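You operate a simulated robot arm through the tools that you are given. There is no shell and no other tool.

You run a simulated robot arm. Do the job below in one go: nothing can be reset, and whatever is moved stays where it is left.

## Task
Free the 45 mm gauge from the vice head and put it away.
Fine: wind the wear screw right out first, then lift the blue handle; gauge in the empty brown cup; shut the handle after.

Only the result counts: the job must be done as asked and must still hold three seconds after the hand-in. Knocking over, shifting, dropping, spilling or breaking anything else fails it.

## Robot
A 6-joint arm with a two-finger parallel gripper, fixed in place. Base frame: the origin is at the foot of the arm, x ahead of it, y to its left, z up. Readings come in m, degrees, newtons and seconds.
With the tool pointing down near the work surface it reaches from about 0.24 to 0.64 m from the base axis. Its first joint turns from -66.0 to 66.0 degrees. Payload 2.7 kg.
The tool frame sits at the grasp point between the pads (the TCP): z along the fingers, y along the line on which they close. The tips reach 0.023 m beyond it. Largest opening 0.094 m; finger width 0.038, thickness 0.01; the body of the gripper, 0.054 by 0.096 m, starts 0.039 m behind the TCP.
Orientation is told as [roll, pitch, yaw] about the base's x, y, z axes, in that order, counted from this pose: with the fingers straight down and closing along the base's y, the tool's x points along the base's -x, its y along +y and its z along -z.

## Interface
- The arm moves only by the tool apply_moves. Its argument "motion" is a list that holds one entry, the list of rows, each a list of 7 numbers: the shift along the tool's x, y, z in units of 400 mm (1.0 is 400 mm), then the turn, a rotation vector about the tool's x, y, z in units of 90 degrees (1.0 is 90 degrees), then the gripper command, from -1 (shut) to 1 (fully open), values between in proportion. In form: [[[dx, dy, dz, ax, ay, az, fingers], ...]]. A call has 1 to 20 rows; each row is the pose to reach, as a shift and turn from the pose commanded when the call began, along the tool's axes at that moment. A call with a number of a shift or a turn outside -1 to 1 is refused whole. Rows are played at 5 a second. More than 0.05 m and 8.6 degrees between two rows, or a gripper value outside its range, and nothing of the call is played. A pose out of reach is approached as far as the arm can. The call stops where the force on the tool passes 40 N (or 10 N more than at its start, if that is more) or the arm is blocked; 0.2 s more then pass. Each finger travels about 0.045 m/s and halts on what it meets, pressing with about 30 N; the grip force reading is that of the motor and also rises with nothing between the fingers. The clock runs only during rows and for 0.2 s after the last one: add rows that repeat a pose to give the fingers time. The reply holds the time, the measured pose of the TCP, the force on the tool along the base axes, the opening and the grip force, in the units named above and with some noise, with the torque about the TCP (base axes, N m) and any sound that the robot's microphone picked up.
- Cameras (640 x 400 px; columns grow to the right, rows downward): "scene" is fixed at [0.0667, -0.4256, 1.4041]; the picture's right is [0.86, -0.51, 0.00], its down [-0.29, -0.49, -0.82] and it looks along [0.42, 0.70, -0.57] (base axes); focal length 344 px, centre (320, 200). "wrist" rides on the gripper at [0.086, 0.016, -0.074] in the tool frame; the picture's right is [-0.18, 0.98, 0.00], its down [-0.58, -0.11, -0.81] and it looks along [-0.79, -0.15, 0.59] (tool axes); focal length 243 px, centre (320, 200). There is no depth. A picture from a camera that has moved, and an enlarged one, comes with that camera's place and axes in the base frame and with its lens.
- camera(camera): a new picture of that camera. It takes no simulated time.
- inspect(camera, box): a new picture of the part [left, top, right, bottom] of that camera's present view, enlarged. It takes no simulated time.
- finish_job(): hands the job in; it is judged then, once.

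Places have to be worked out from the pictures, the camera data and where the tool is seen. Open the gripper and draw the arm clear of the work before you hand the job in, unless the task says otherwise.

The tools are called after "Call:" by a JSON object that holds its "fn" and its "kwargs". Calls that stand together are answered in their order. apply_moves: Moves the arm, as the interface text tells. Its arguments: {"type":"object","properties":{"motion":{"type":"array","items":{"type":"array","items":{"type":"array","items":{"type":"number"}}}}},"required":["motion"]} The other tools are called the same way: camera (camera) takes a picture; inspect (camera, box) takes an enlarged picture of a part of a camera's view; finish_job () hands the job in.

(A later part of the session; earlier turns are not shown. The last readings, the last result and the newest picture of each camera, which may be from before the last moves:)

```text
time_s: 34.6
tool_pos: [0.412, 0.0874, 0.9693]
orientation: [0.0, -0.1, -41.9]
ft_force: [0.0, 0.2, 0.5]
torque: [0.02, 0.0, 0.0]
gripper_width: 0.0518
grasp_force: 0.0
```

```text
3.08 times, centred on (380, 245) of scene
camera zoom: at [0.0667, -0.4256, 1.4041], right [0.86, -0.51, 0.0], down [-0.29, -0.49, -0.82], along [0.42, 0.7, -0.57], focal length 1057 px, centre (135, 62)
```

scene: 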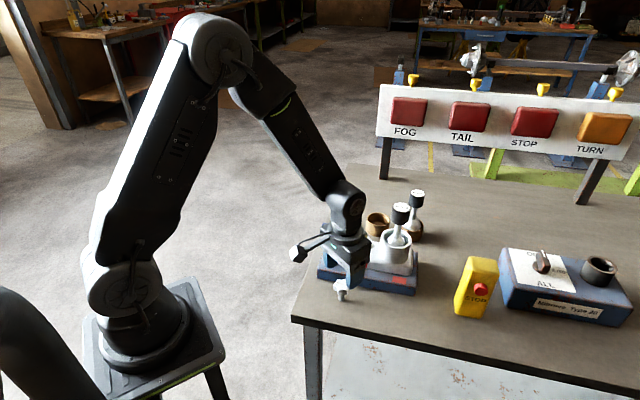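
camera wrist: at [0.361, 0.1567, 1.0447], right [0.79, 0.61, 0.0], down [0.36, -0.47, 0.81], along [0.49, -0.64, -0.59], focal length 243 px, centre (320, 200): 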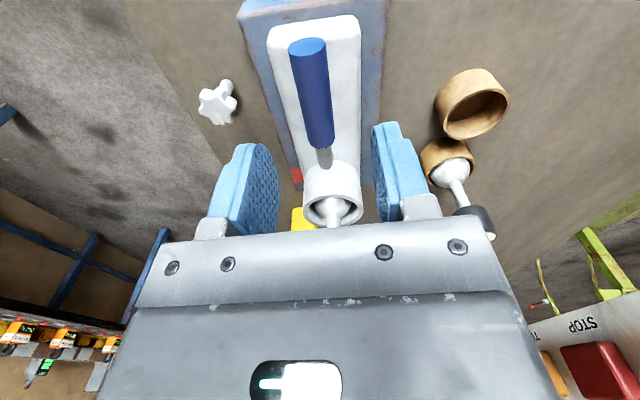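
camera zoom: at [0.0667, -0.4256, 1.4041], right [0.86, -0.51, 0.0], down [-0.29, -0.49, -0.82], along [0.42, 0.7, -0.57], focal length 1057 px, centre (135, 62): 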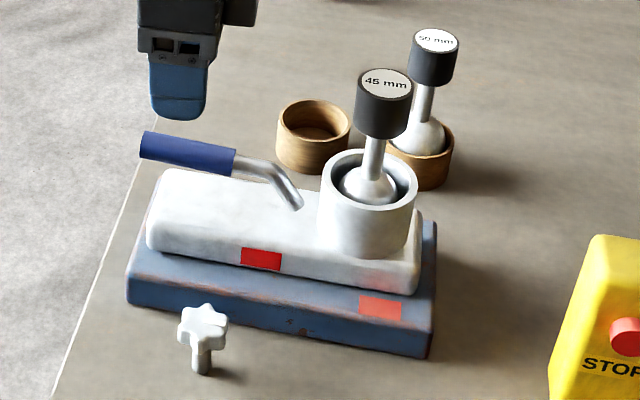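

In the tool frame the handle lies about 4.5 mm toward -y and 5° off my closing square, grip diameter about 20 mm. I'll correct and descend to TCP z about 0.888 so the pads straddle it (tips about 16 mm above the vice body).

Call:
{"fn": "apply_moves", "kwargs": {"motion": [[[0, -0.011, 0.03, 0, 0, 0.055, 0.106], [0, -0.011, 0.08, 0, 0, 0.055, 0.106], [0, -0.011, 0.13, 0, 0, 0.055, 0.106], [0, -0.011, 0.18, 0, 0, 0.055, 0.106], [0, -0.011, 0.203, 0, 0, 0.055, 0.106], [0, -0.011, 0.203, 0, 0, 0.055, 0.106]]]}}

Call:
{"fn": "camera", "kwargs": {"camera": "wrist"}}

Call:
{"fn": "inspect", "kwargs": {"camera": "scene", "box": [310, 180, 450, 310]}}

```text
time_s: 36.0
tool_pos: [0.4105, 0.0836, 0.8864]
orientation: [0.0, 0.0, -46.8]
ft_force: [-1.3, -0.7, -0.6]
torque: [0.01, 0.0, 0.0]
gripper_width: 0.0521
grasp_force: 0.1
```

```text
taken
camera wrist: at [0.3633, 0.1578, 0.9627], right [0.84, 0.54, 0.0], down [0.32, -0.5, 0.81], along [0.43, -0.68, -0.59], focal length 243 px, centre (320, 200)
```

wrist: 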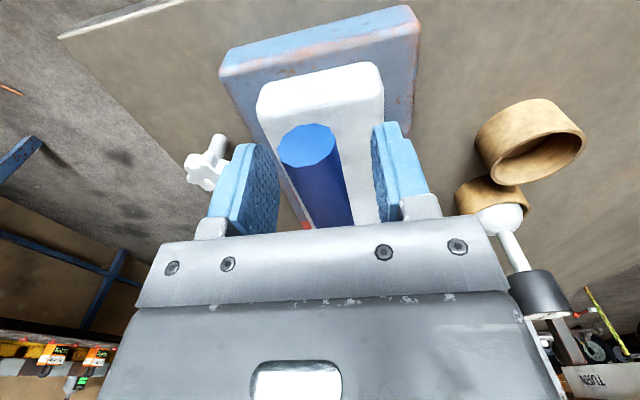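

```text
3.08 times, centred on (380, 245) of scene
camera zoom: at [0.0667, -0.4256, 1.4041], right [0.86, -0.51, 0.0], down [-0.29, -0.49, -0.82], along [0.42, 0.7, -0.57], focal length 1057 px, centre (135, 62)
```

zoom: 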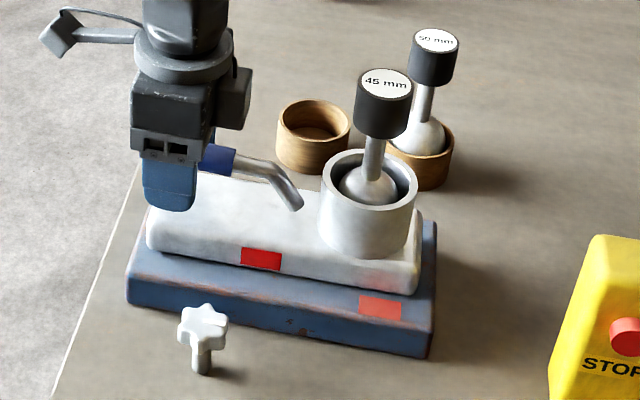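

The handle is between the pads, near centre. I'll close on it.

Call:
{"fn": "apply_moves", "kwargs": {"motion": [[[0, 0, 0, 0, 0, 0, -0.3], [0, 0, 0, 0, 0, 0, -1], [0, 0, 0, 0, 0, 0, -1], [0, 0, 0, 0, 0, 0, -1], [0, 0, 0, 0, 0, 0, -1]]]}}

Call:
{"fn": "camera", "kwargs": {"camera": "wrist"}}

```text
time_s: 37.2
tool_pos: [0.4106, 0.0842, 0.8883]
orientation: [0.1, -0.1, -46.5]
ft_force: [9.6, 9.1, -3.8]
torque: [0.18, 0.2, 2.02]
gripper_width: 0.0221
grasp_force: 45.0
```

```text
taken
camera wrist: at [0.3637, 0.1582, 0.9631], right [0.84, 0.54, 0.0], down [0.32, -0.5, 0.81], along [0.44, -0.68, -0.59], focal length 243 px, centre (320, 200)
```

wrist: 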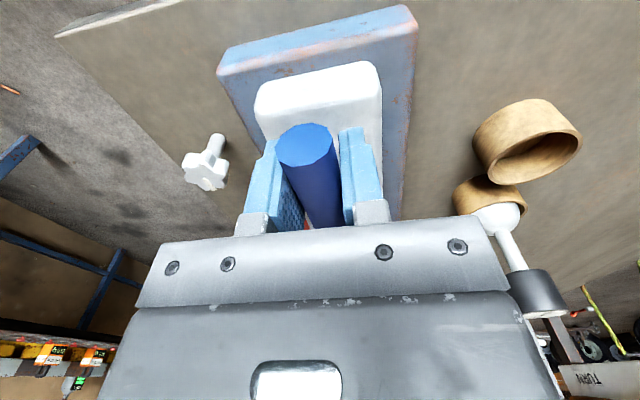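

The grip holds (22 mm), but +2 Nm about z says the handle wants the tool turned slightly counter-clockwise. I'll ease yaw by +3° and shift about 0.8 mm.

Call:
{"fn": "apply_moves", "kwargs": {"motion": [[[0, 0.001, 0, 0, 0, -0.017, -1], [0, 0.002, 0, 0, 0, -0.033, -1], [0, 0.002, 0, 0, 0, -0.033, -1]]]}}

```text
time_s: 38.0
tool_pos: [0.41, 0.0849, 0.8874]
orientation: [0.0, 0.0, -44.1]
ft_force: [14.4, 8.8, -6.3]
torque: [0.17, 0.33, -2.09]
gripper_width: 0.0214
grasp_force: 45.0
```

Call:
{"fn": "apply_moves", "kwargs": {"motion": [[[0, 0.0015, 0, 0, 0, 0.0165, -1], [0, 0.003, 0, 0, 0, 0.0165, -1], [0, 0.003, 0, 0, 0, 0.0165, -1]]]}}

```text
time_s: 38.8
tool_pos: [0.4097, 0.0838, 0.8883]
orientation: [-0.2, 0.0, -45.2]
ft_force: [1.9, -0.4, 0.7]
torque: [-0.22, -0.16, 0.74]
gripper_width: 0.0211
grasp_force: 44.6
```

Balanced now; the handle heading is exactly 135°, collinear with the gauge. I'll start lifting gently: 6° about the estimated pivot (about 88 mm ahead, 38 mm below the grip), tool rotating with the handle, and check the forces.

Call:
{"fn": "apply_moves", "kwargs": {"motion": [[[-0.003, 0, -0.0065, 0, 0.0185, 0, -1], [-0.0065, 0, -0.0128, 0, 0.037, 0, -1], [-0.01, 0, -0.019, 0, 0.0556, 0, -1], [-0.01, 0, -0.019, 0, 0.0556, 0, -1]]]}}

Call:
{"fn": "inspect", "kwargs": {"camera": "scene", "box": [310, 180, 450, 310]}}

```text
time_s: 39.8
tool_pos: [0.4129, 0.0827, 0.8962]
orientation: [-0.1, 5.1, -45.3]
ft_force: [-10.6, 14.5, -0.3]
torque: [0.48, 0.35, 0.77]
gripper_width: 0.0213
grasp_force: 45.0
```

```text
3.08 times, centred on (380, 245) of scene
camera zoom: at [0.0665, -0.4252, 1.4043], right [0.86, -0.51, 0.0], down [-0.29, -0.49, -0.82], along [0.42, 0.7, -0.57], focal length 1057 px, centre (135, 62)
```

zoom: 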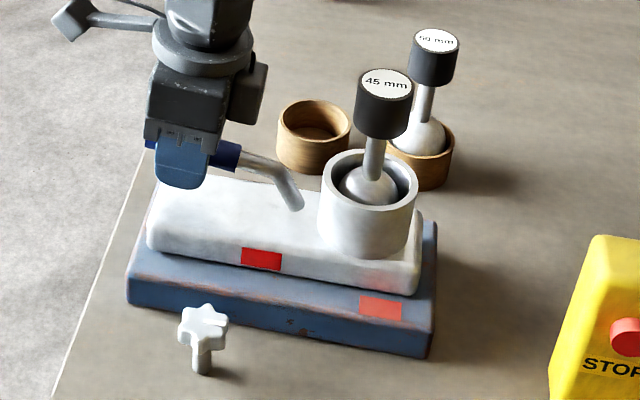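

The handle moves freely; the residual 18 N along the handle line shows the pivot is a little higher than I assumed. I'll correct the arc (pivot about 28 mm below the grip) and continue to about 20°.

Call:
{"fn": "apply_moves", "kwargs": {"motion": [[[0.0, 0, -0.009, 0, 0.028, 0, -1], [-0.004, 0, -0.0187, 0, 0.0556, 0, -1], [-0.008, 0, -0.0277, 0, 0.083, 0, -1], [-0.0123, 0, -0.0367, 0, 0.111, 0, -1], [-0.0174, 0, -0.0455, 0, 0.139, 0, -1], [-0.0226, 0, -0.0542, 0, 0.1667, 0, -1], [-0.0226, 0, -0.0542, 0, 0.1667, 0, -1]]]}}

Call:
{"fn": "inspect", "kwargs": {"camera": "scene", "box": [310, 180, 450, 310]}}

```text
time_s: 41.4
tool_pos: [0.4225, 0.0731, 0.9171]
orientation: [-0.1, 19.9, -45.3]
ft_force: [6.6, -3.7, -13.9]
torque: [0.54, 0.14, 0.67]
gripper_width: 0.021
grasp_force: 44.8
```

```text
3.08 times, centred on (380, 245) of scene
camera zoom: at [0.0671, -0.4257, 1.4041], right [0.86, -0.51, 0.0], down [-0.29, -0.49, -0.82], along [0.42, 0.7, -0.57], focal length 1057 px, centre (135, 62)
```

zoom: 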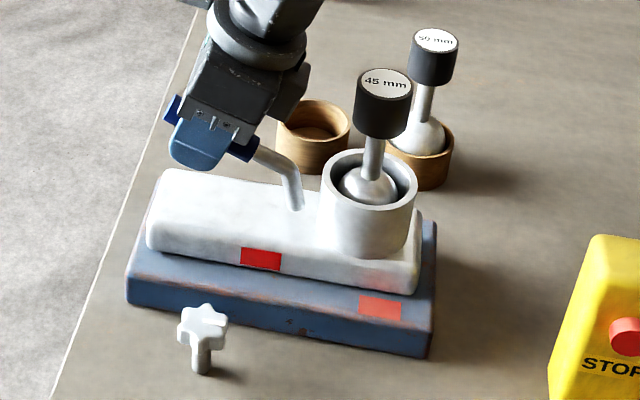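

At 20° the handle follows well with small forces; refined pivot is about 85 mm ahead and 30 mm below the initial grip point. To keep the gripper body clear of the gauge cap I now test letting the pads slip: tilt the tool back 8° at a fixed grip point.

Call:
{"fn": "apply_moves", "kwargs": {"motion": [[[-0.001, 0, 0.0015, 0, -0.03, 0, -1], [-0.001, 0, 0.0025, 0, -0.06, 0, -1], [-0.001, 0, 0.0025, 0, -0.09, 0, -1], [-0.001, 0, 0.0025, 0, -0.09, 0, -1]]]}}

Call:
{"fn": "inspect", "kwargs": {"camera": "scene", "box": [310, 180, 450, 310]}}

```text
time_s: 42.4
tool_pos: [0.4198, 0.0744, 0.9164]
orientation: [-0.3, 12.0, -45.3]
ft_force: [-9.2, 4.7, -11.0]
torque: [1.09, 0.81, 0.66]
gripper_width: 0.0214
grasp_force: 45.1
```

```text
3.08 times, centred on (380, 245) of scene
camera zoom: at [0.0667, -0.4255, 1.4042], right [0.86, -0.51, 0.0], down [-0.29, -0.49, -0.82], along [0.42, 0.7, -0.57], focal length 1057 px, centre (135, 62)
```

zoom: 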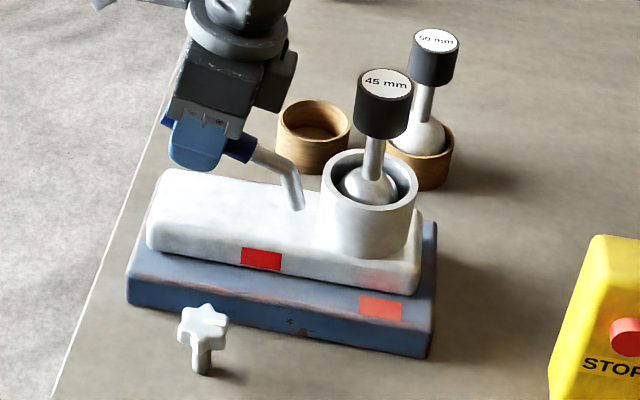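

The pads slip with about 1.3 Nm and the handle stays; nothing else shifts. I'll keep lifting along the arc to about 40° with the tool tilt held.

Call:
{"fn": "apply_moves", "kwargs": {"motion": [[[-0.004, 0, -0.0085, 0, 0, 0, -1], [-0.009, 0, -0.017, 0, 0, 0, -1], [-0.0145, 0, -0.025, 0, 0, 0, -1], [-0.0205, 0, -0.0334, 0, 0, 0, -1], [-0.0265, 0, -0.041, 0, 0, 0, -1], [-0.033, 0, -0.0486, 0, 0, 0, -1], [-0.0395, 0, -0.0556, 0, 0, 0, -1], [-0.0465, 0, -0.0626, 0, 0, 0, -1], [-0.0465, 0, -0.0626, 0, 0, 0, -1]]]}}

Call:
{"fn": "inspect", "kwargs": {"camera": "scene", "box": [310, 180, 450, 310]}}

```text
time_s: 44.4
tool_pos: [0.4383, 0.0561, 0.9366]
orientation: [-0.2, 12.0, -45.4]
ft_force: [-15.1, 7.1, -4.6]
torque: [1.2, 0.76, 0.5]
gripper_width: 0.0218
grasp_force: 44.4
```

```text
3.08 times, centred on (380, 245) of scene
camera zoom: at [0.0664, -0.4254, 1.4042], right [0.86, -0.51, 0.0], down [-0.29, -0.49, -0.82], along [0.42, 0.7, -0.57], focal length 1057 px, centre (135, 62)
```

zoom: 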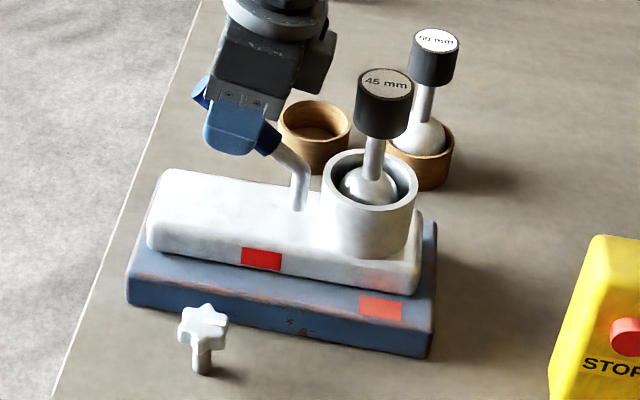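

Good, about 40° now with 17 N. Continuing the arc toward 60°, watching clearance to the gauge cap (about 15 mm expected).

Call:
{"fn": "apply_moves", "kwargs": {"motion": [[[-0.006, 0, -0.0065, 0, 0, 0, -1], [-0.0135, 0, -0.013, 0, 0, 0, -1], [-0.0215, 0, -0.0188, 0, 0, 0, -1], [-0.0295, 0, -0.0245, 0, 0, 0, -1], [-0.038, 0, -0.0293, 0, 0, 0, -1], [-0.0467, 0, -0.0342, 0, 0, 0, -1], [-0.0556, 0, -0.0384, 0, 0, 0, -1], [-0.0646, 0, -0.0426, 0, 0, 0, -1], [-0.0646, 0, -0.0426, 0, 0, 0, -1]]]}}

Call:
{"fn": "inspect", "kwargs": {"camera": "scene", "box": [310, 180, 450, 310]}}

Call:
{"fn": "camera", "kwargs": {"camera": "wrist"}}

```text
time_s: 46.4
tool_pos: [0.4564, 0.0388, 0.9466]
orientation: [-0.2, 12.4, -45.4]
ft_force: [-23.8, 29.4, -7.0]
torque: [0.41, -0.16, 0.36]
gripper_width: 0.0217
grasp_force: 45.1
```

```text
3.08 times, centred on (380, 245) of scene
camera zoom: at [0.0662, -0.4248, 1.4044], right [0.86, -0.51, 0.0], down [-0.29, -0.49, -0.82], along [0.42, 0.7, -0.57], focal length 1057 px, centre (135, 62)
```

zoom: 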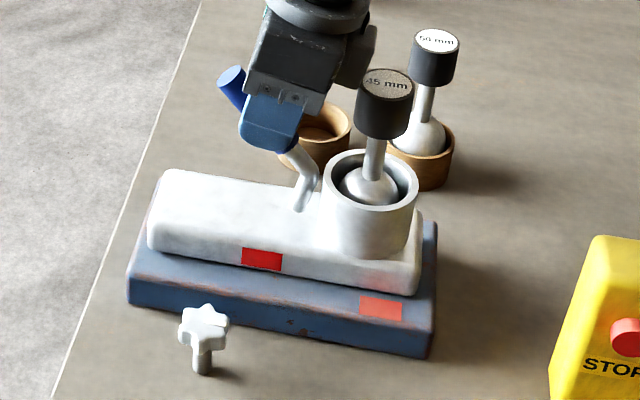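

```text
taken
camera wrist: at [0.4209, 0.0989, 1.0387], right [0.83, 0.56, -0.04], down [0.44, -0.6, 0.66], along [0.35, -0.57, -0.75], focal length 243 px, centre (320, 200)
```

wrist: 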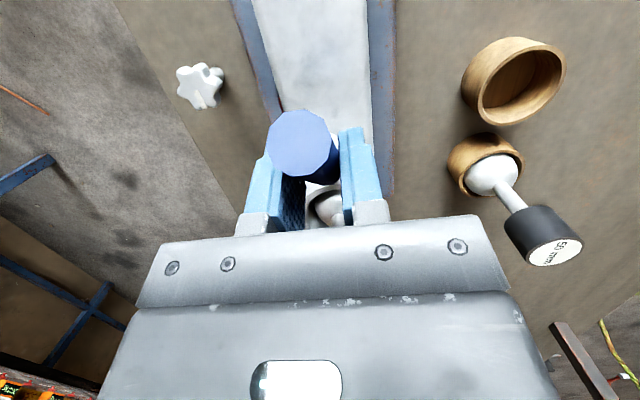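

Force along the handle line jumped to about 37 N backwards at roughly 57°, so the handle has met its open stop (the cap is unmoved). I'll back off 1.5 mm to unload it.

Call:
{"fn": "apply_moves", "kwargs": {"motion": [[[0.002, 0, 0, 0, 0, 0, -1], [0.004, 0, 0.001, 0, 0, 0, -1], [0.004, 0, 0.001, 0, 0, 0, -1]]]}}

Call:
{"fn": "inspect", "kwargs": {"camera": "scene", "box": [340, 180, 440, 260]}}

```text
time_s: 47.2
tool_pos: [0.4554, 0.0389, 0.9459]
orientation: [-0.1, 12.2, -45.4]
ft_force: [-14.7, 22.5, -20.9]
torque: [0.78, 0.17, 0.31]
gripper_width: 0.0216
grasp_force: 44.8
```

```text
5.00 times, centred on (390, 220) of scene
camera zoom: at [0.0666, -0.425, 1.4043], right [0.86, -0.51, 0.0], down [-0.29, -0.49, -0.82], along [0.42, 0.7, -0.57], focal length 1717 px, centre (-30, 100)
```

zoom: 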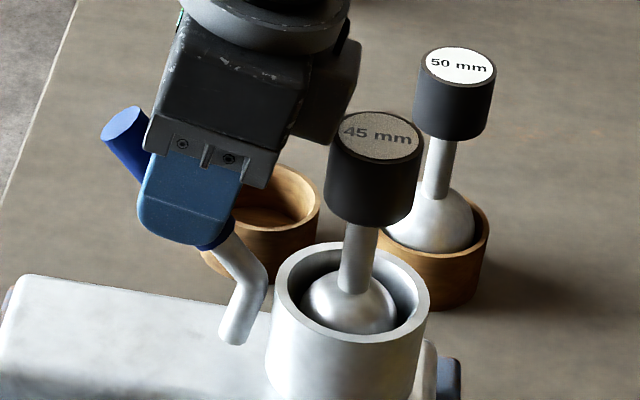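

Call:
{"fn": "apply_moves", "kwargs": {"motion": [[[0.001, 0, 0.002, 0, 0, 0, -1], [0.002, 0, 0.0038, 0, 0, 0, -1], [0.002, 0, 0.0038, 0, 0, 0, -1]]]}}

```text
time_s: 48.0
tool_pos: [0.4558, 0.0395, 0.9474]
orientation: [0.0, 12.0, -45.4]
ft_force: [-12.1, 14.9, -15.0]
torque: [0.91, 0.39, 0.28]
gripper_width: 0.0212
grasp_force: 44.8
```

Good enough; now I'll open the fingers a little (to about 32 mm) and see whether the handle stays up by itself.

Call:
{"fn": "apply_moves", "kwargs": {"motion": [[[0, 0, 0, 0, 0, 0, -0.45], [0, 0, 0, 0, 0, 0, -0.32], [0, 0, 0, 0, 0, 0, -0.32], [0, 0, 0, 0, 0, 0, -0.32]]]}}

Call:
{"fn": "inspect", "kwargs": {"camera": "scene", "box": [340, 180, 440, 260]}}

Call:
{"fn": "camera", "kwargs": {"camera": "wrist"}}

```text
time_s: 49.0
tool_pos: [0.4562, 0.0387, 0.9471]
orientation: [0.1, 11.9, -45.3]
ft_force: [-0.1, -0.4, -0.3]
torque: [-0.02, 0.01, -0.02]
gripper_width: 0.0321
grasp_force: 0.0
```

```text
5.00 times, centred on (390, 220) of scene
camera zoom: at [0.0667, -0.4256, 1.4041], right [0.86, -0.51, 0.0], down [-0.29, -0.49, -0.82], along [0.42, 0.7, -0.57], focal length 1717 px, centre (-30, 100)
```

zoom: 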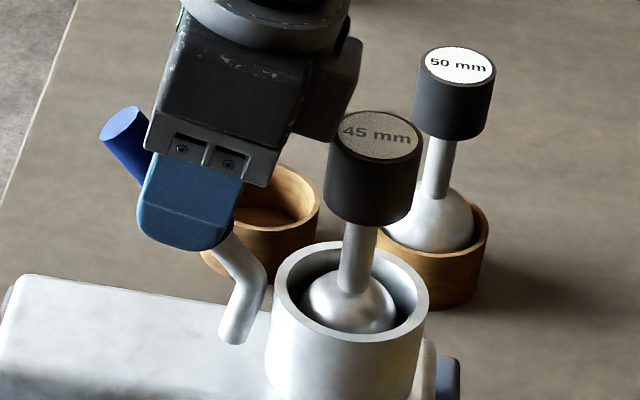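

```text
taken
camera wrist: at [0.4209, 0.0988, 1.0386], right [0.83, 0.56, -0.04], down [0.44, -0.6, 0.67], along [0.35, -0.57, -0.74], focal length 243 px, centre (320, 200)
```

wrist: 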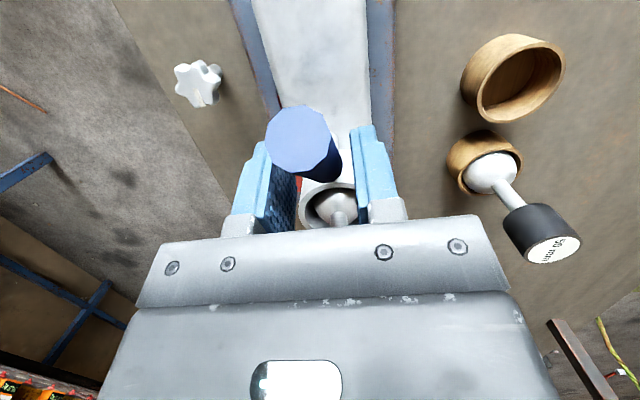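

The handle stays up on its own, at roughly 45° (against its stop). I'll rise straight up out of the handle, level the tool and look at the gauge from above.

Call:
{"fn": "apply_moves", "kwargs": {"motion": [[[0.0156, 0, -0.0734, 0, 0, 0, -0.1], [0.0312, 0, -0.1467, 0, 0, 0, 0.1], [0.0468, 0, -0.22, 0, 0, 0, 0.1], [0.0624, 0, -0.2934, 0, -0.04, 0, 0.1], [0.0624, 0, -0.2934, 0, -0.08, 0, 0.1], [0.0624, 0, -0.2934, 0, -0.133, 0, 0.1], [0.0624, 0, -0.2934, 0, -0.133, 0, 0.1]]]}}

Call:
{"fn": "camera", "kwargs": {"camera": "wrist"}}

Call:
{"fn": "inspect", "kwargs": {"camera": "scene", "box": [310, 180, 450, 310]}}

```text
time_s: 50.6
tool_pos: [0.4564, 0.0404, 1.0675]
orientation: [0.0, -0.2, -45.3]
ft_force: [-0.2, 0.6, 0.3]
torque: [-0.01, -0.02, 0.01]
gripper_width: 0.0518
grasp_force: 0.1
```

```text
taken
camera wrist: at [0.4084, 0.1118, 1.1421], right [0.83, 0.56, 0.0], down [0.33, -0.49, 0.81], along [0.45, -0.67, -0.59], focal length 243 px, centre (320, 200)
```

wrist: 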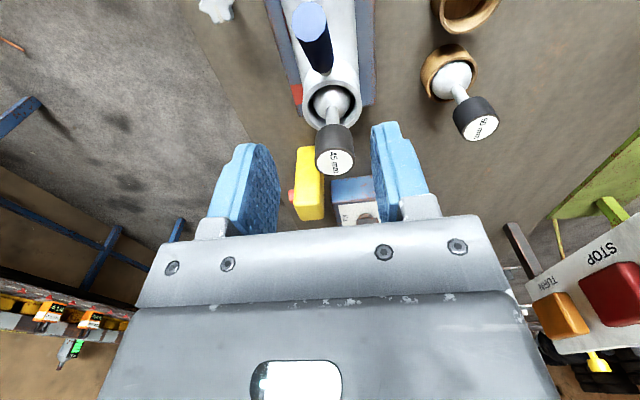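

```text
3.08 times, centred on (380, 245) of scene
camera zoom: at [0.0667, -0.4256, 1.4041], right [0.86, -0.51, 0.0], down [-0.29, -0.49, -0.82], along [0.42, 0.7, -0.57], focal length 1057 px, centre (135, 62)
```

zoom: 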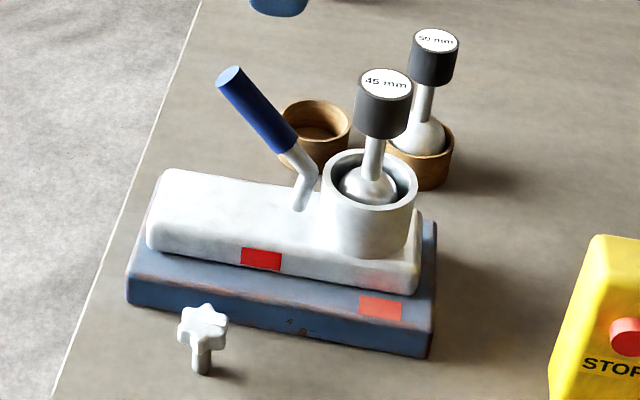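

The handle rests raised. The gauge top is at about tool (-0.072, 0.001), i.e. (0.507, -0.011, 0.982). I'll move above it at z 1.02 with a 60 mm opening, then check alignment.

Call:
{"fn": "apply_moves", "kwargs": {"motion": [[[-0.045, 0, 0, 0, 0, 0, 0.277], [-0.09, 0, 0.0, 0, 0, 0, 0.277], [-0.135, 0, 0.0, 0, 0, 0, 0.277], [-0.18, 0.001, 0.04, 0, 0, 0, 0.277], [-0.18, 0.001, 0.09, 0, 0, 0, 0.277], [-0.18, 0.001, 0.119, 0, 0, 0, 0.277], [-0.18, 0.001, 0.119, 0, 0, 0, 0.277]]]}}

Call:
{"fn": "camera", "kwargs": {"camera": "wrist"}}

Call:
{"fn": "inspect", "kwargs": {"camera": "scene", "box": [340, 160, 450, 260]}}

```text
time_s: 52.2
tool_pos: [0.5071, -0.0117, 1.0183]
orientation: [0.0, -0.1, -45.2]
ft_force: [1.2, 0.3, 0.7]
torque: [0.01, -0.02, -0.01]
gripper_width: 0.0598
grasp_force: 0.0
```

```text
taken
camera wrist: at [0.4594, 0.061, 1.0944], right [0.83, 0.56, 0.0], down [0.33, -0.49, 0.81], along [0.45, -0.67, -0.59], focal length 243 px, centre (320, 200)
```

wrist: 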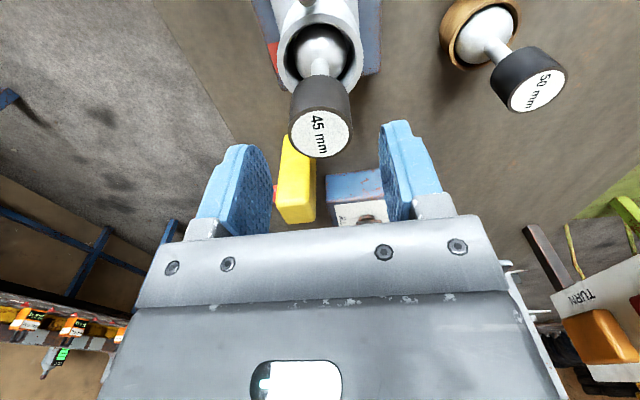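

```text
4.00 times, centred on (395, 210) of scene
camera zoom: at [0.0667, -0.4256, 1.4041], right [0.86, -0.51, 0.0], down [-0.29, -0.49, -0.82], along [0.42, 0.7, -0.57], focal length 1374 px, centre (20, 160)
```

zoom: 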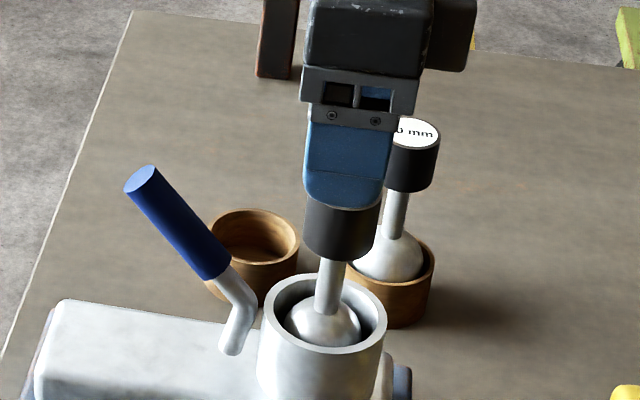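

The cap is centred under the TCP to within a millimetre (diameter about 35 mm). I'll descend to z 0.965 so the pads straddle the cap.

Call:
{"fn": "apply_moves", "kwargs": {"motion": [[[0, 0, 0.033, 0, 0, 0, 0.277], [0, 0, 0.066, 0, 0, 0, 0.277], [0, 0, 0.1, 0, 0, 0, 0.277], [0, 0, 0.133, 0, 0, 0, 0.277], [0, 0, 0.133, 0, 0, 0, 0.277]]]}}

Call:
{"fn": "camera", "kwargs": {"camera": "wrist"}}

Call:
{"fn": "inspect", "kwargs": {"camera": "scene", "box": [340, 160, 450, 260]}}

```text
time_s: 53.4
tool_pos: [0.507, -0.0114, 0.9647]
orientation: [0.0, -0.1, -45.3]
ft_force: [-0.6, 0.1, 0.5]
torque: [0.0, -0.01, -0.01]
gripper_width: 0.06
grasp_force: 0.1
```

```text
taken
camera wrist: at [0.4594, 0.061, 1.0407], right [0.83, 0.56, 0.0], down [0.33, -0.49, 0.81], along [0.45, -0.67, -0.59], focal length 243 px, centre (320, 200)
```

wrist: 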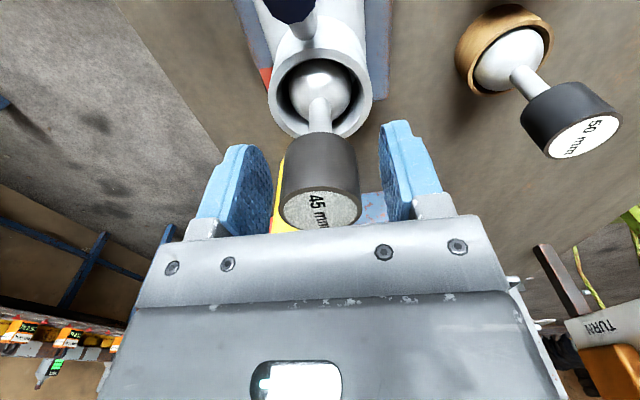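

```text
4.00 times, centred on (395, 210) of scene
camera zoom: at [0.0667, -0.4256, 1.4041], right [0.86, -0.51, 0.0], down [-0.29, -0.49, -0.82], along [0.42, 0.7, -0.57], focal length 1374 px, centre (20, 160)
```

zoom: 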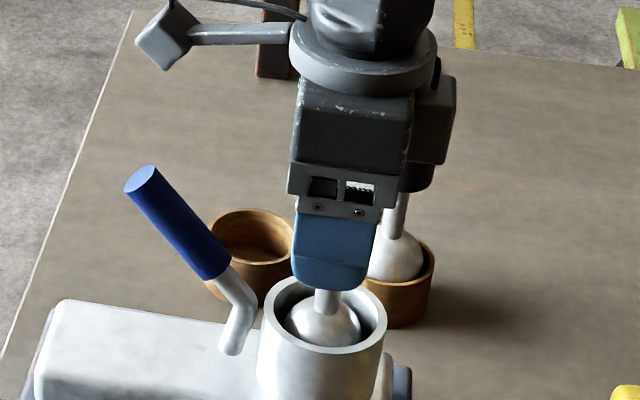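

The cap is centred between the pads. I'll close on it.

Call:
{"fn": "apply_moves", "kwargs": {"motion": [[[0, 0, 0, 0, 0, 0, 0], [0, 0, 0, 0, 0, 0, -0.5], [0, 0, 0, 0, 0, 0, -1], [0, 0, 0, 0, 0, 0, -1], [0, 0, 0, 0, 0, 0, -1]]]}}

Call:
{"fn": "camera", "kwargs": {"camera": "wrist"}}

```text
time_s: 54.6
tool_pos: [0.5066, -0.0111, 0.9656]
orientation: [0.1, 0.0, -45.2]
ft_force: [-0.5, -1.7, 0.2]
torque: [-0.19, 0.13, -0.03]
gripper_width: 0.0377
grasp_force: 30.4
```

```text
taken
camera wrist: at [0.4593, 0.0608, 1.0409], right [0.83, 0.56, 0.0], down [0.33, -0.49, 0.81], along [0.45, -0.67, -0.59], focal length 243 px, centre (320, 200)
```

wrist: 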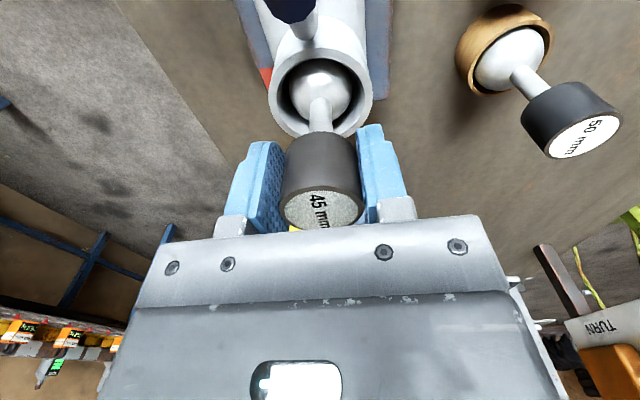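

Gripped (37.7 mm) with almost no side load. I'll lift 6 mm slowly and read the force to see whether the gauge is free.

Call:
{"fn": "apply_moves", "kwargs": {"motion": [[[0, 0, -0.005, 0, 0, 0, -1], [0, 0, -0.01, 0, 0, 0, -1], [0, 0, -0.015, 0, 0, 0, -1], [0, 0, -0.015, 0, 0, 0, -1]]]}}

Call:
{"fn": "inspect", "kwargs": {"camera": "scene", "box": [310, 180, 450, 310]}}

```text
time_s: 55.6
tool_pos: [0.5069, -0.0114, 0.9723]
orientation: [0.1, -0.1, -45.3]
ft_force: [-0.6, -0.3, -6.5]
torque: [0.04, 0.0, -0.03]
gripper_width: 0.0379
grasp_force: 30.0
```

```text
3.08 times, centred on (380, 245) of scene
camera zoom: at [0.0668, -0.4256, 1.4041], right [0.86, -0.51, 0.0], down [-0.29, -0.49, -0.82], along [0.42, 0.7, -0.57], focal length 1057 px, centre (135, 62)
```

zoom: 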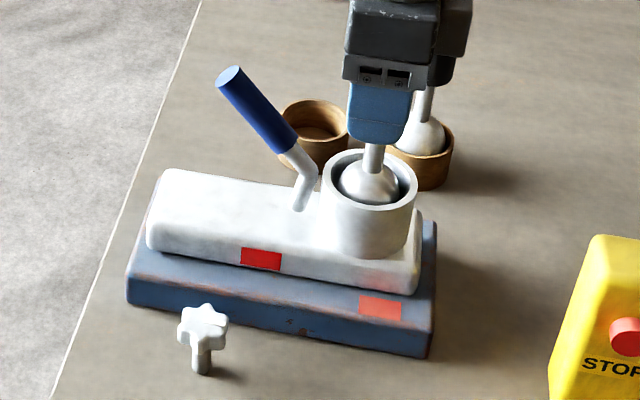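

Fz is about -6.5 N (the gauge's weight, roughly 0.65 kg) and the ball rises freely. I'll lift it well clear, 105 mm more.

Call:
{"fn": "apply_moves", "kwargs": {"motion": [[[0, 0, -0.03, 0, 0, 0, -1], [0, 0, -0.065, 0, 0, 0, -1], [0, 0, -0.1, 0, 0, 0, -1], [0, 0, -0.14, 0, 0, 0, -1], [0, 0, -0.18, 0, 0, 0, -1], [0, 0, -0.22, 0, 0, 0, -1], [0, 0, -0.26, 0, 0, 0, -1], [0, 0, -0.26, 0, 0, 0, -1]]]}}

Call:
{"fn": "camera", "kwargs": {"camera": "wrist"}}

Call:
{"fn": "camera", "kwargs": {"camera": "scene"}}

```text
time_s: 57.4
tool_pos: [0.5074, -0.012, 1.0765]
orientation: [0.0, -0.1, -45.3]
ft_force: [-0.6, 0.1, -6.1]
torque: [0.0, -0.03, 0.03]
gripper_width: 0.0378
grasp_force: 30.3
```

```text
taken
camera wrist: at [0.4592, 0.0605, 1.152], right [0.83, 0.56, 0.0], down [0.33, -0.49, 0.81], along [0.45, -0.67, -0.59], focal length 243 px, centre (320, 200)
```

wrist: 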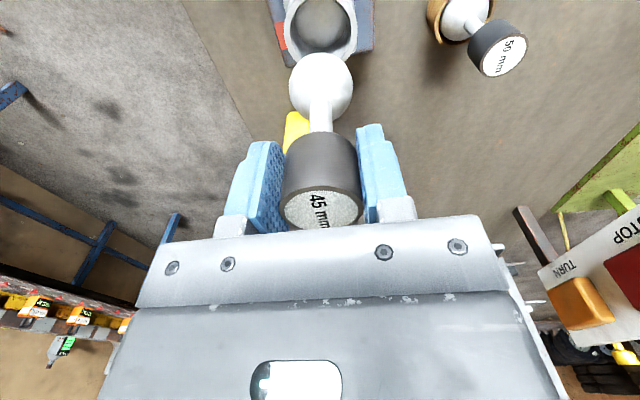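

```text
taken
```

scene: 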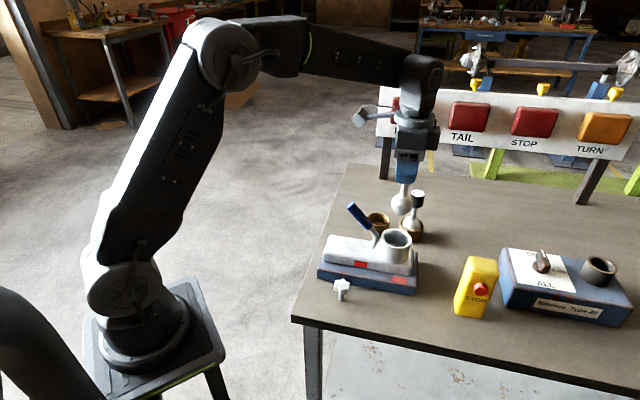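

The gauge is out. I'll zoom on it and on the cups to get its length and the empty cup's position.

Call:
{"fn": "inspect", "kwargs": {"camera": "scene", "box": [350, 150, 450, 250]}}

Call:
{"fn": "inspect", "kwargs": {"camera": "scene", "box": [350, 195, 410, 245]}}

Call:
{"fn": "inspect", "kwargs": {"camera": "wrist", "box": [260, 30, 380, 240]}}

```text
4.00 times, centred on (400, 200) of scene
camera zoom: at [0.0668, -0.4256, 1.4041], right [0.86, -0.51, 0.0], down [-0.29, -0.49, -0.82], along [0.42, 0.7, -0.57], focal length 1374 px, centre (0, 200)
```

zoom: 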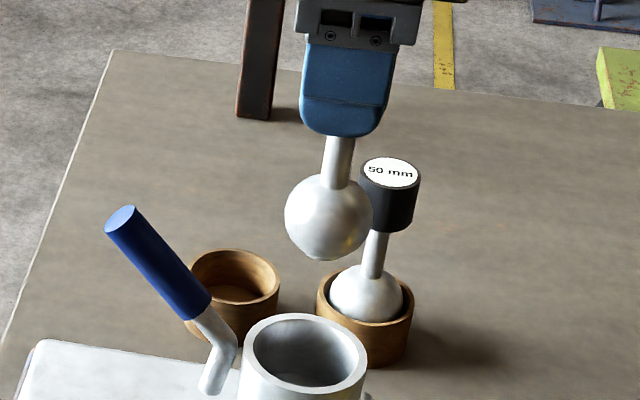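

```text
8.00 times, centred on (380, 220) of scene
camera zoom: at [0.0668, -0.4256, 1.4041], right [0.86, -0.51, 0.0], down [-0.29, -0.49, -0.82], along [0.42, 0.7, -0.57], focal length 2748 px, centre (-160, 40)
```

zoom: 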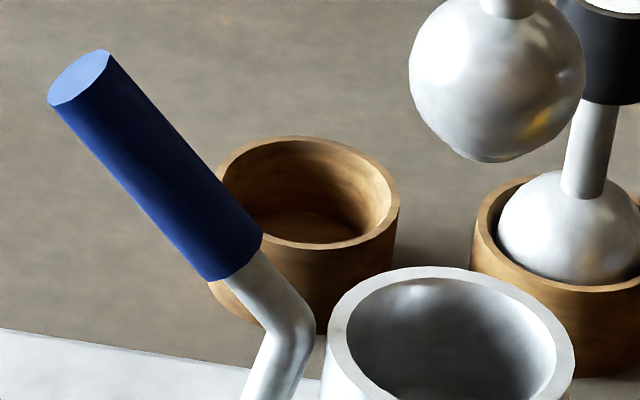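

```text
1.90 times, centred on (320, 135) of wrist
camera zoom: at [0.4592, 0.0605, 1.152], right [0.83, 0.56, 0.0], down [0.33, -0.49, 0.81], along [0.45, -0.67, -0.59], focal length 462 px, centre (320, 324)
```

zoom: 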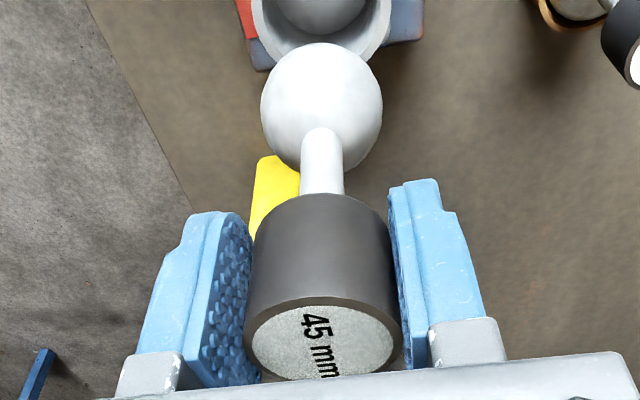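

The ball is about 45 mm with a small flat at the bottom, about 108 mm below the TCP; the empty cup is roughly at (0.587, 0.137), rim about 0.817. I'll hover at (0.495, 0.116) first, so the wrist camera can see the cup beside the ball for a precise fix.

Call:
{"fn": "apply_moves", "kwargs": {"motion": [[[0.035, 0.029, 0, 0, 0, 0, -1], [0.071, 0.058, 0, 0, 0, 0, -1], [0.1065, 0.0873, 0, 0, 0, 0, -1], [0.142, 0.1165, 0, 0, 0, 0, -1], [0.1775, 0.1456, 0, 0, 0, 0, -1], [0.213, 0.1747, 0, 0, 0, 0, -1], [0.2485, 0.2038, 0, 0, 0, 0, -1], [0.2485, 0.2038, 0, 0, 0, 0, -1]]]}}

Call:
{"fn": "camera", "kwargs": {"camera": "wrist"}}

Call:
{"fn": "inspect", "kwargs": {"camera": "scene", "box": [340, 150, 450, 260]}}

```text
time_s: 59.2
tool_pos: [0.4952, 0.1155, 1.0764]
orientation: [0.0, -0.1, -45.3]
ft_force: [0.6, 0.0, -5.8]
torque: [0.0, 0.03, -0.02]
gripper_width: 0.0376
grasp_force: 30.1
```

```text
taken
camera wrist: at [0.4476, 0.1883, 1.1512], right [0.83, 0.56, 0.0], down [0.33, -0.49, 0.81], along [0.45, -0.67, -0.59], focal length 243 px, centre (320, 200)
```

wrist: 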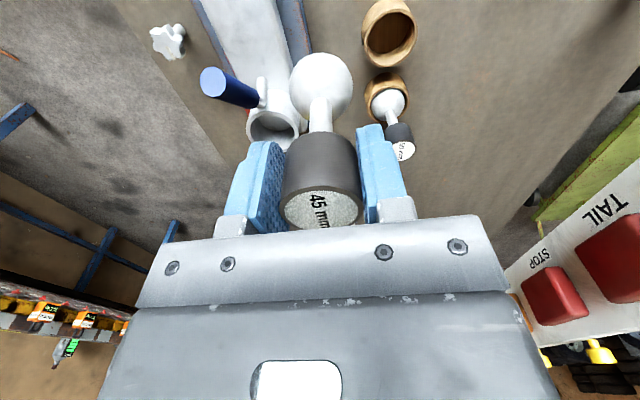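

```text
3.64 times, centred on (395, 205) of scene
camera zoom: at [0.0668, -0.4256, 1.4041], right [0.86, -0.51, 0.0], down [-0.29, -0.49, -0.82], along [0.42, 0.7, -0.57], focal length 1249 px, centre (47, 182)
```

zoom: 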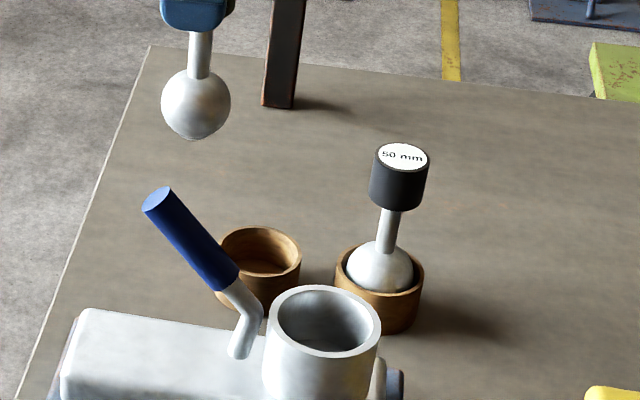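

Call:
{"fn": "inspect", "kwargs": {"camera": "wrist", "box": [350, 0, 430, 80]}}

Call:
{"fn": "inspect", "kwargs": {"camera": "wrist", "box": [260, 0, 440, 160]}}

```text
5.00 times, centred on (390, 40) of wrist
camera zoom: at [0.4476, 0.1883, 1.1512], right [0.83, 0.56, 0.0], down [0.33, -0.49, 0.81], along [0.45, -0.67, -0.59], focal length 1213 px, centre (-30, 1000)
```

zoom: 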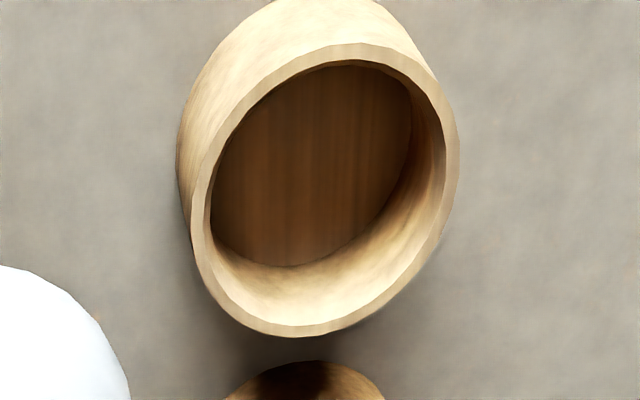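

```text
2.50 times, centred on (350, 80) of wrist
camera zoom: at [0.4476, 0.1883, 1.1512], right [0.83, 0.56, 0.0], down [0.33, -0.49, 0.81], along [0.45, -0.67, -0.59], focal length 606 px, centre (245, 500)
```

zoom: 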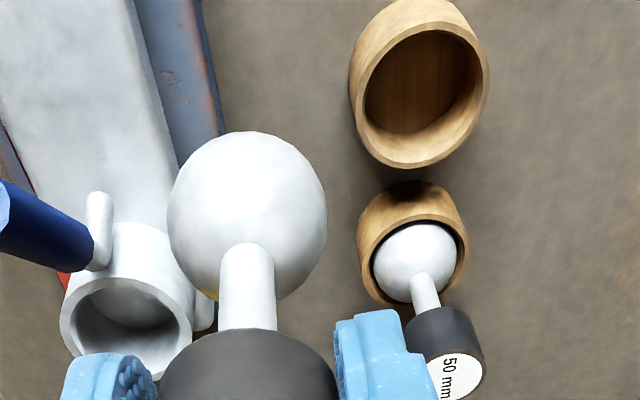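

The wrist fix gives the cup centre at (0.586, 0.136), matching the scene camera. I'll move over it at height, then descend to TCP z 0.945 (ball still about 20 mm above the rim) for an alignment check.

Call:
{"fn": "apply_moves", "kwargs": {"motion": [[[-0.0248, 0.0395, 0, 0, 0, 0, -1], [-0.0496, 0.079, 0, 0, 0, 0, -1], [-0.0744, 0.1185, 0, 0, 0, 0, -1], [-0.0992, 0.158, 0, 0, 0, 0, -1], [-0.124, 0.1975, 0, 0, 0, 0, -1], [-0.124, 0.1975, 0.05, 0, 0, 0, -1], [-0.124, 0.1975, 0.11, 0, 0, 0, -1], [-0.124, 0.1975, 0.17, 0, 0, 0, -1], [-0.124, 0.1975, 0.23, 0, 0, 0, -1], [-0.124, 0.1975, 0.29, 0, 0, 0, -1], [-0.124, 0.1975, 0.328, 0, 0, 0, -1], [-0.124, 0.1975, 0.328, 0, 0, 0, -1]]]}}

Call:
{"fn": "camera", "kwargs": {"camera": "wrist"}}

Call:
{"fn": "inspect", "kwargs": {"camera": "scene", "box": [340, 160, 440, 250]}}

```text
time_s: 61.8
tool_pos: [0.5882, 0.1377, 0.9455]
orientation: [0.1, -0.2, -45.3]
ft_force: [-0.3, -0.7, -6.3]
torque: [-0.03, -0.03, 0.0]
gripper_width: 0.0377
grasp_force: 30.2
```

```text
taken
camera wrist: at [0.5396, 0.2096, 1.02], right [0.83, 0.56, 0.0], down [0.33, -0.49, 0.81], along [0.45, -0.67, -0.59], focal length 243 px, centre (320, 200)
```

wrist: 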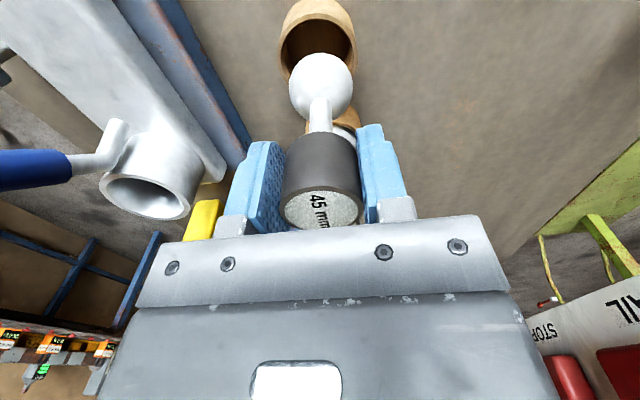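

```text
4.44 times, centred on (390, 205) of scene
camera zoom: at [0.0668, -0.4256, 1.4041], right [0.86, -0.51, 0.0], down [-0.29, -0.49, -0.82], along [0.42, 0.7, -0.57], focal length 1527 px, centre (9, 178)
```

zoom: 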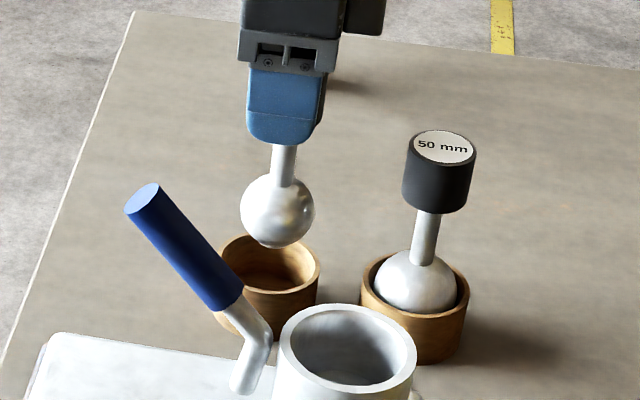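

Call:
{"fn": "inspect", "kwargs": {"camera": "wrist", "box": [260, 0, 380, 130]}}

Call:
{"fn": "inspect", "kwargs": {"camera": "scene", "box": [360, 190, 410, 240]}}

```text
3.08 times, centred on (320, 65) of wrist
camera zoom: at [0.5396, 0.2096, 1.02], right [0.83, 0.56, 0.0], down [0.33, -0.49, 0.81], along [0.45, -0.67, -0.59], focal length 746 px, centre (320, 615)
```

zoom: 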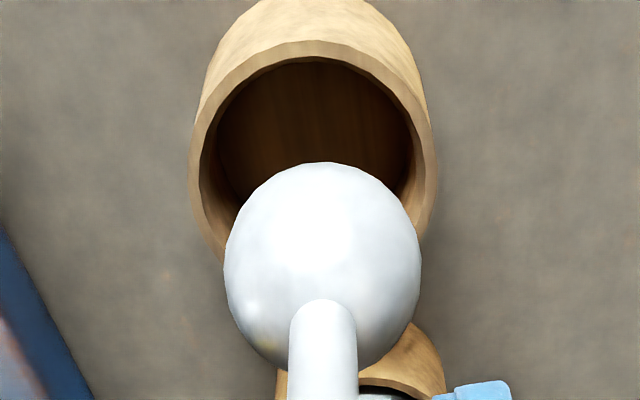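

```text
8.00 times, centred on (385, 215) of scene
camera zoom: at [0.0668, -0.4256, 1.4041], right [0.86, -0.51, 0.0], down [-0.29, -0.49, -0.82], along [0.42, 0.7, -0.57], focal length 2748 px, centre (-200, 80)
```

zoom: 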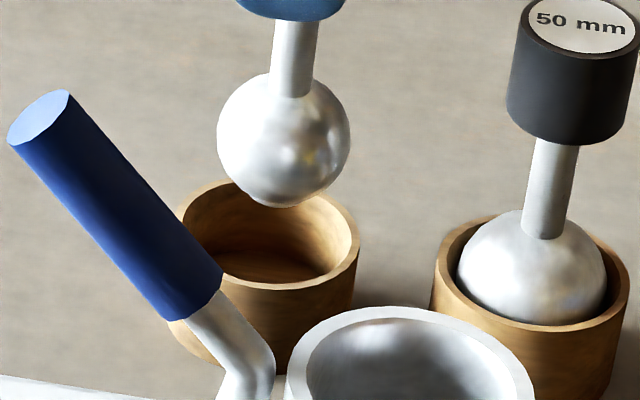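

The ball is over the cup with an estimated 2 mm offset toward -tool y and about 1–2 mm toward -tool x; the cup leaves about 5 mm clearance. I'll apply a small correction and descend to z 0.915 (ball bottom about 10 mm inside the rim).

Call:
{"fn": "apply_moves", "kwargs": {"motion": [[[-0.002, -0.0035, 0, 0, 0, 0, -1], [-0.0025, -0.004, 0.02, 0, 0, 0, -1], [-0.0025, -0.004, 0.04, 0, 0, 0, -1], [-0.0025, -0.004, 0.06, 0, 0, 0, -1], [-0.0025, -0.004, 0.076, 0, 0, 0, -1], [-0.0025, -0.004, 0.076, 0, 0, 0, -1]]]}}

Call:
{"fn": "inspect", "kwargs": {"camera": "wrist", "box": [260, 0, 380, 130]}}

Call:
{"fn": "inspect", "kwargs": {"camera": "scene", "box": [360, 190, 410, 240]}}

```text
time_s: 63.2
tool_pos: [0.5856, 0.1335, 0.9149]
orientation: [0.0, 0.0, -45.4]
ft_force: [0.4, 0.4, -6.3]
torque: [0.05, 0.01, 0.03]
gripper_width: 0.038
grasp_force: 30.3
```

```text
3.08 times, centred on (320, 65) of wrist
camera zoom: at [0.5379, 0.2065, 0.9896], right [0.83, 0.56, 0.0], down [0.33, -0.49, 0.81], along [0.45, -0.67, -0.59], focal length 746 px, centre (320, 615)
```

zoom: 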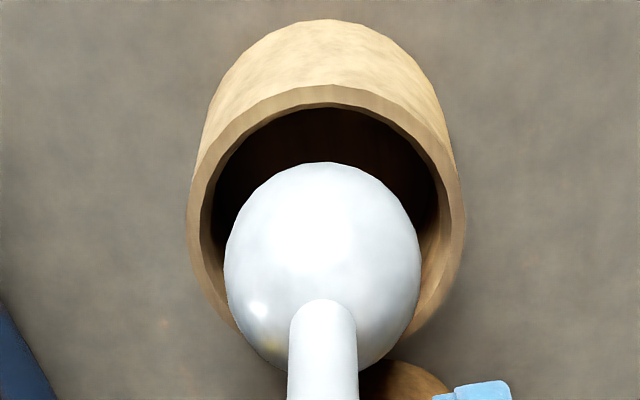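

```text
8.00 times, centred on (385, 215) of scene
camera zoom: at [0.0668, -0.4256, 1.4041], right [0.86, -0.51, 0.0], down [-0.29, -0.49, -0.82], along [0.42, 0.7, -0.57], focal length 2748 px, centre (-200, 80)
```

zoom: 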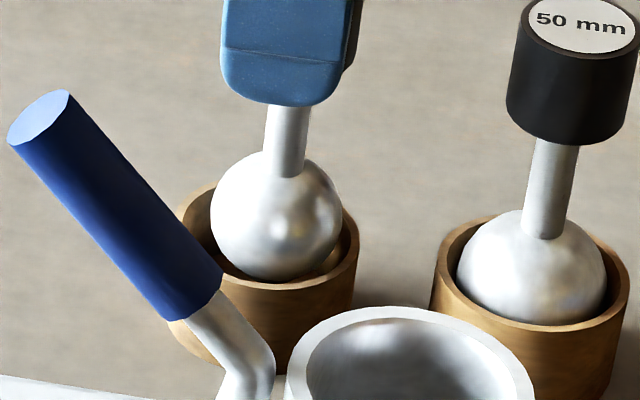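

Nearly concentric now (about 1 mm in y, 2 mm in x). A last small correction while lowering to z about 0.901, then I'll feel for the floor.

Call:
{"fn": "apply_moves", "kwargs": {"motion": [[[-0.003, 0.002, 0.005, 0, 0, 0, -1], [-0.004, 0.002, 0.012, 0, 0, 0, -1], [-0.004, 0.002, 0.019, 0, 0, 0, -1], [-0.004, 0.002, 0.026, 0, 0, 0, -1], [-0.004, 0.002, 0.033, 0, 0, 0, -1], [-0.004, 0.002, 0.033, 0, 0, 0, -1]]]}}

Call:
{"fn": "inspect", "kwargs": {"camera": "scene", "box": [360, 190, 410, 240]}}

```text
time_s: 64.6
tool_pos: [0.5879, 0.1338, 0.9008]
orientation: [0.0, 0.0, -45.2]
ft_force: [-0.1, -0.7, -6.9]
torque: [0.02, 0.0, 0.0]
gripper_width: 0.0377
grasp_force: 30.2
```

```text
8.00 times, centred on (385, 215) of scene
camera zoom: at [0.0668, -0.4256, 1.4041], right [0.86, -0.51, 0.0], down [-0.29, -0.49, -0.82], along [0.42, 0.7, -0.57], focal length 2748 px, centre (-200, 80)
```

zoom: 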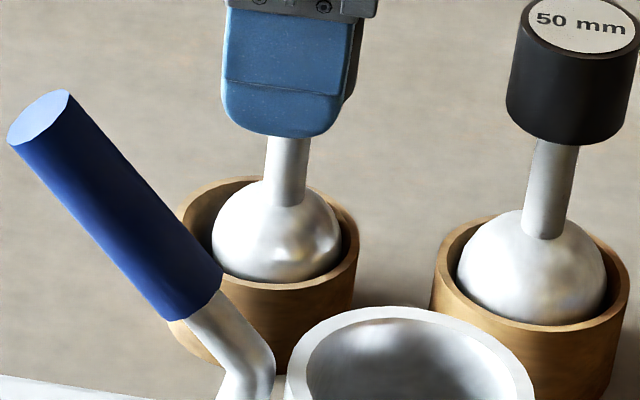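

No contact yet (Fz still -6.9 N). I'll lower in about 1 mm steps and watch for the weight to come off.

Call:
{"fn": "apply_moves", "kwargs": {"motion": [[[0, 0, 0.003, 0, 0, 0, -1], [0, 0, 0.006, 0, 0, 0, -1], [0, 0, 0.009, 0, 0, 0, -1], [0, 0, 0.009, 0, 0, 0, -1]]]}}

```text
time_s: 65.6
tool_pos: [0.5875, 0.1346, 0.8997]
orientation: [0.1, -0.1, -45.4]
ft_force: [-3.2, -0.3, 5.0]
torque: [-0.12, 0.49, -0.01]
gripper_width: 0.0378
grasp_force: 29.9
```

Contact: the weight is off and I'm pressing about 5 N on the cup floor. I'll relieve 0.4 mm, and check the picture before releasing.

Call:
{"fn": "apply_moves", "kwargs": {"motion": [[[0, 0, -0.0008, 0, 0, 0, -1], [0, 0, -0.001, 0, 0, 0, -1]]]}}

Call:
{"fn": "inspect", "kwargs": {"camera": "scene", "box": [360, 180, 430, 250]}}

Call:
{"fn": "inspect", "kwargs": {"camera": "wrist", "box": [250, 20, 390, 240]}}

```text
time_s: 66.2
tool_pos: [0.5873, 0.1351, 0.8989]
orientation: [0.2, -0.2, -45.3]
ft_force: [0.3, -1.3, 4.4]
torque: [-0.17, 0.15, 0.01]
gripper_width: 0.0377
grasp_force: 29.9
```

```text
5.71 times, centred on (395, 215) of scene
camera zoom: at [0.0666, -0.4256, 1.4041], right [0.86, -0.51, 0.0], down [-0.29, -0.49, -0.82], along [0.42, 0.7, -0.57], focal length 1963 px, centre (-109, 114)
```

zoom: 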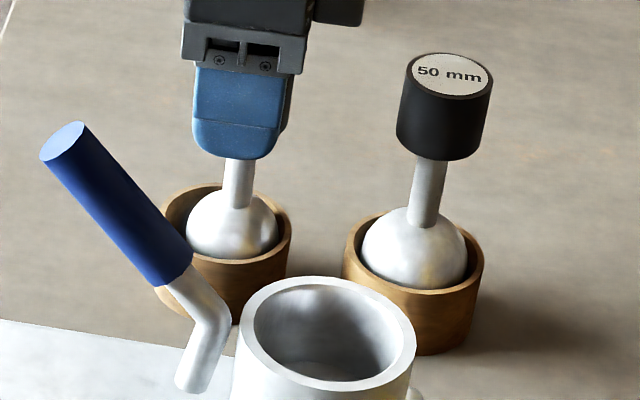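

```text
1.82 times, centred on (320, 130) of wrist
camera zoom: at [0.5398, 0.2066, 0.9739], right [0.83, 0.56, 0.0], down [0.33, -0.49, 0.81], along [0.45, -0.67, -0.59], focal length 441 px, centre (320, 327)
```

zoom: 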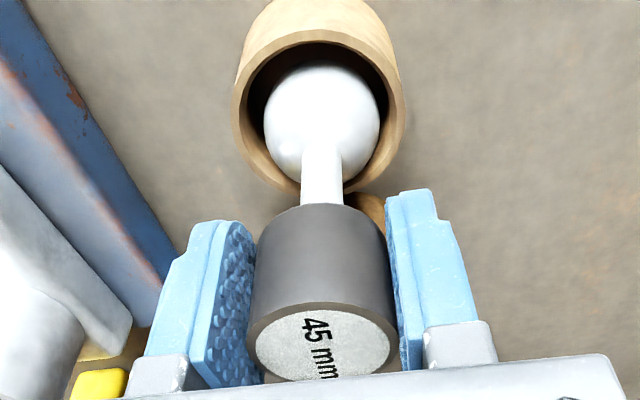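

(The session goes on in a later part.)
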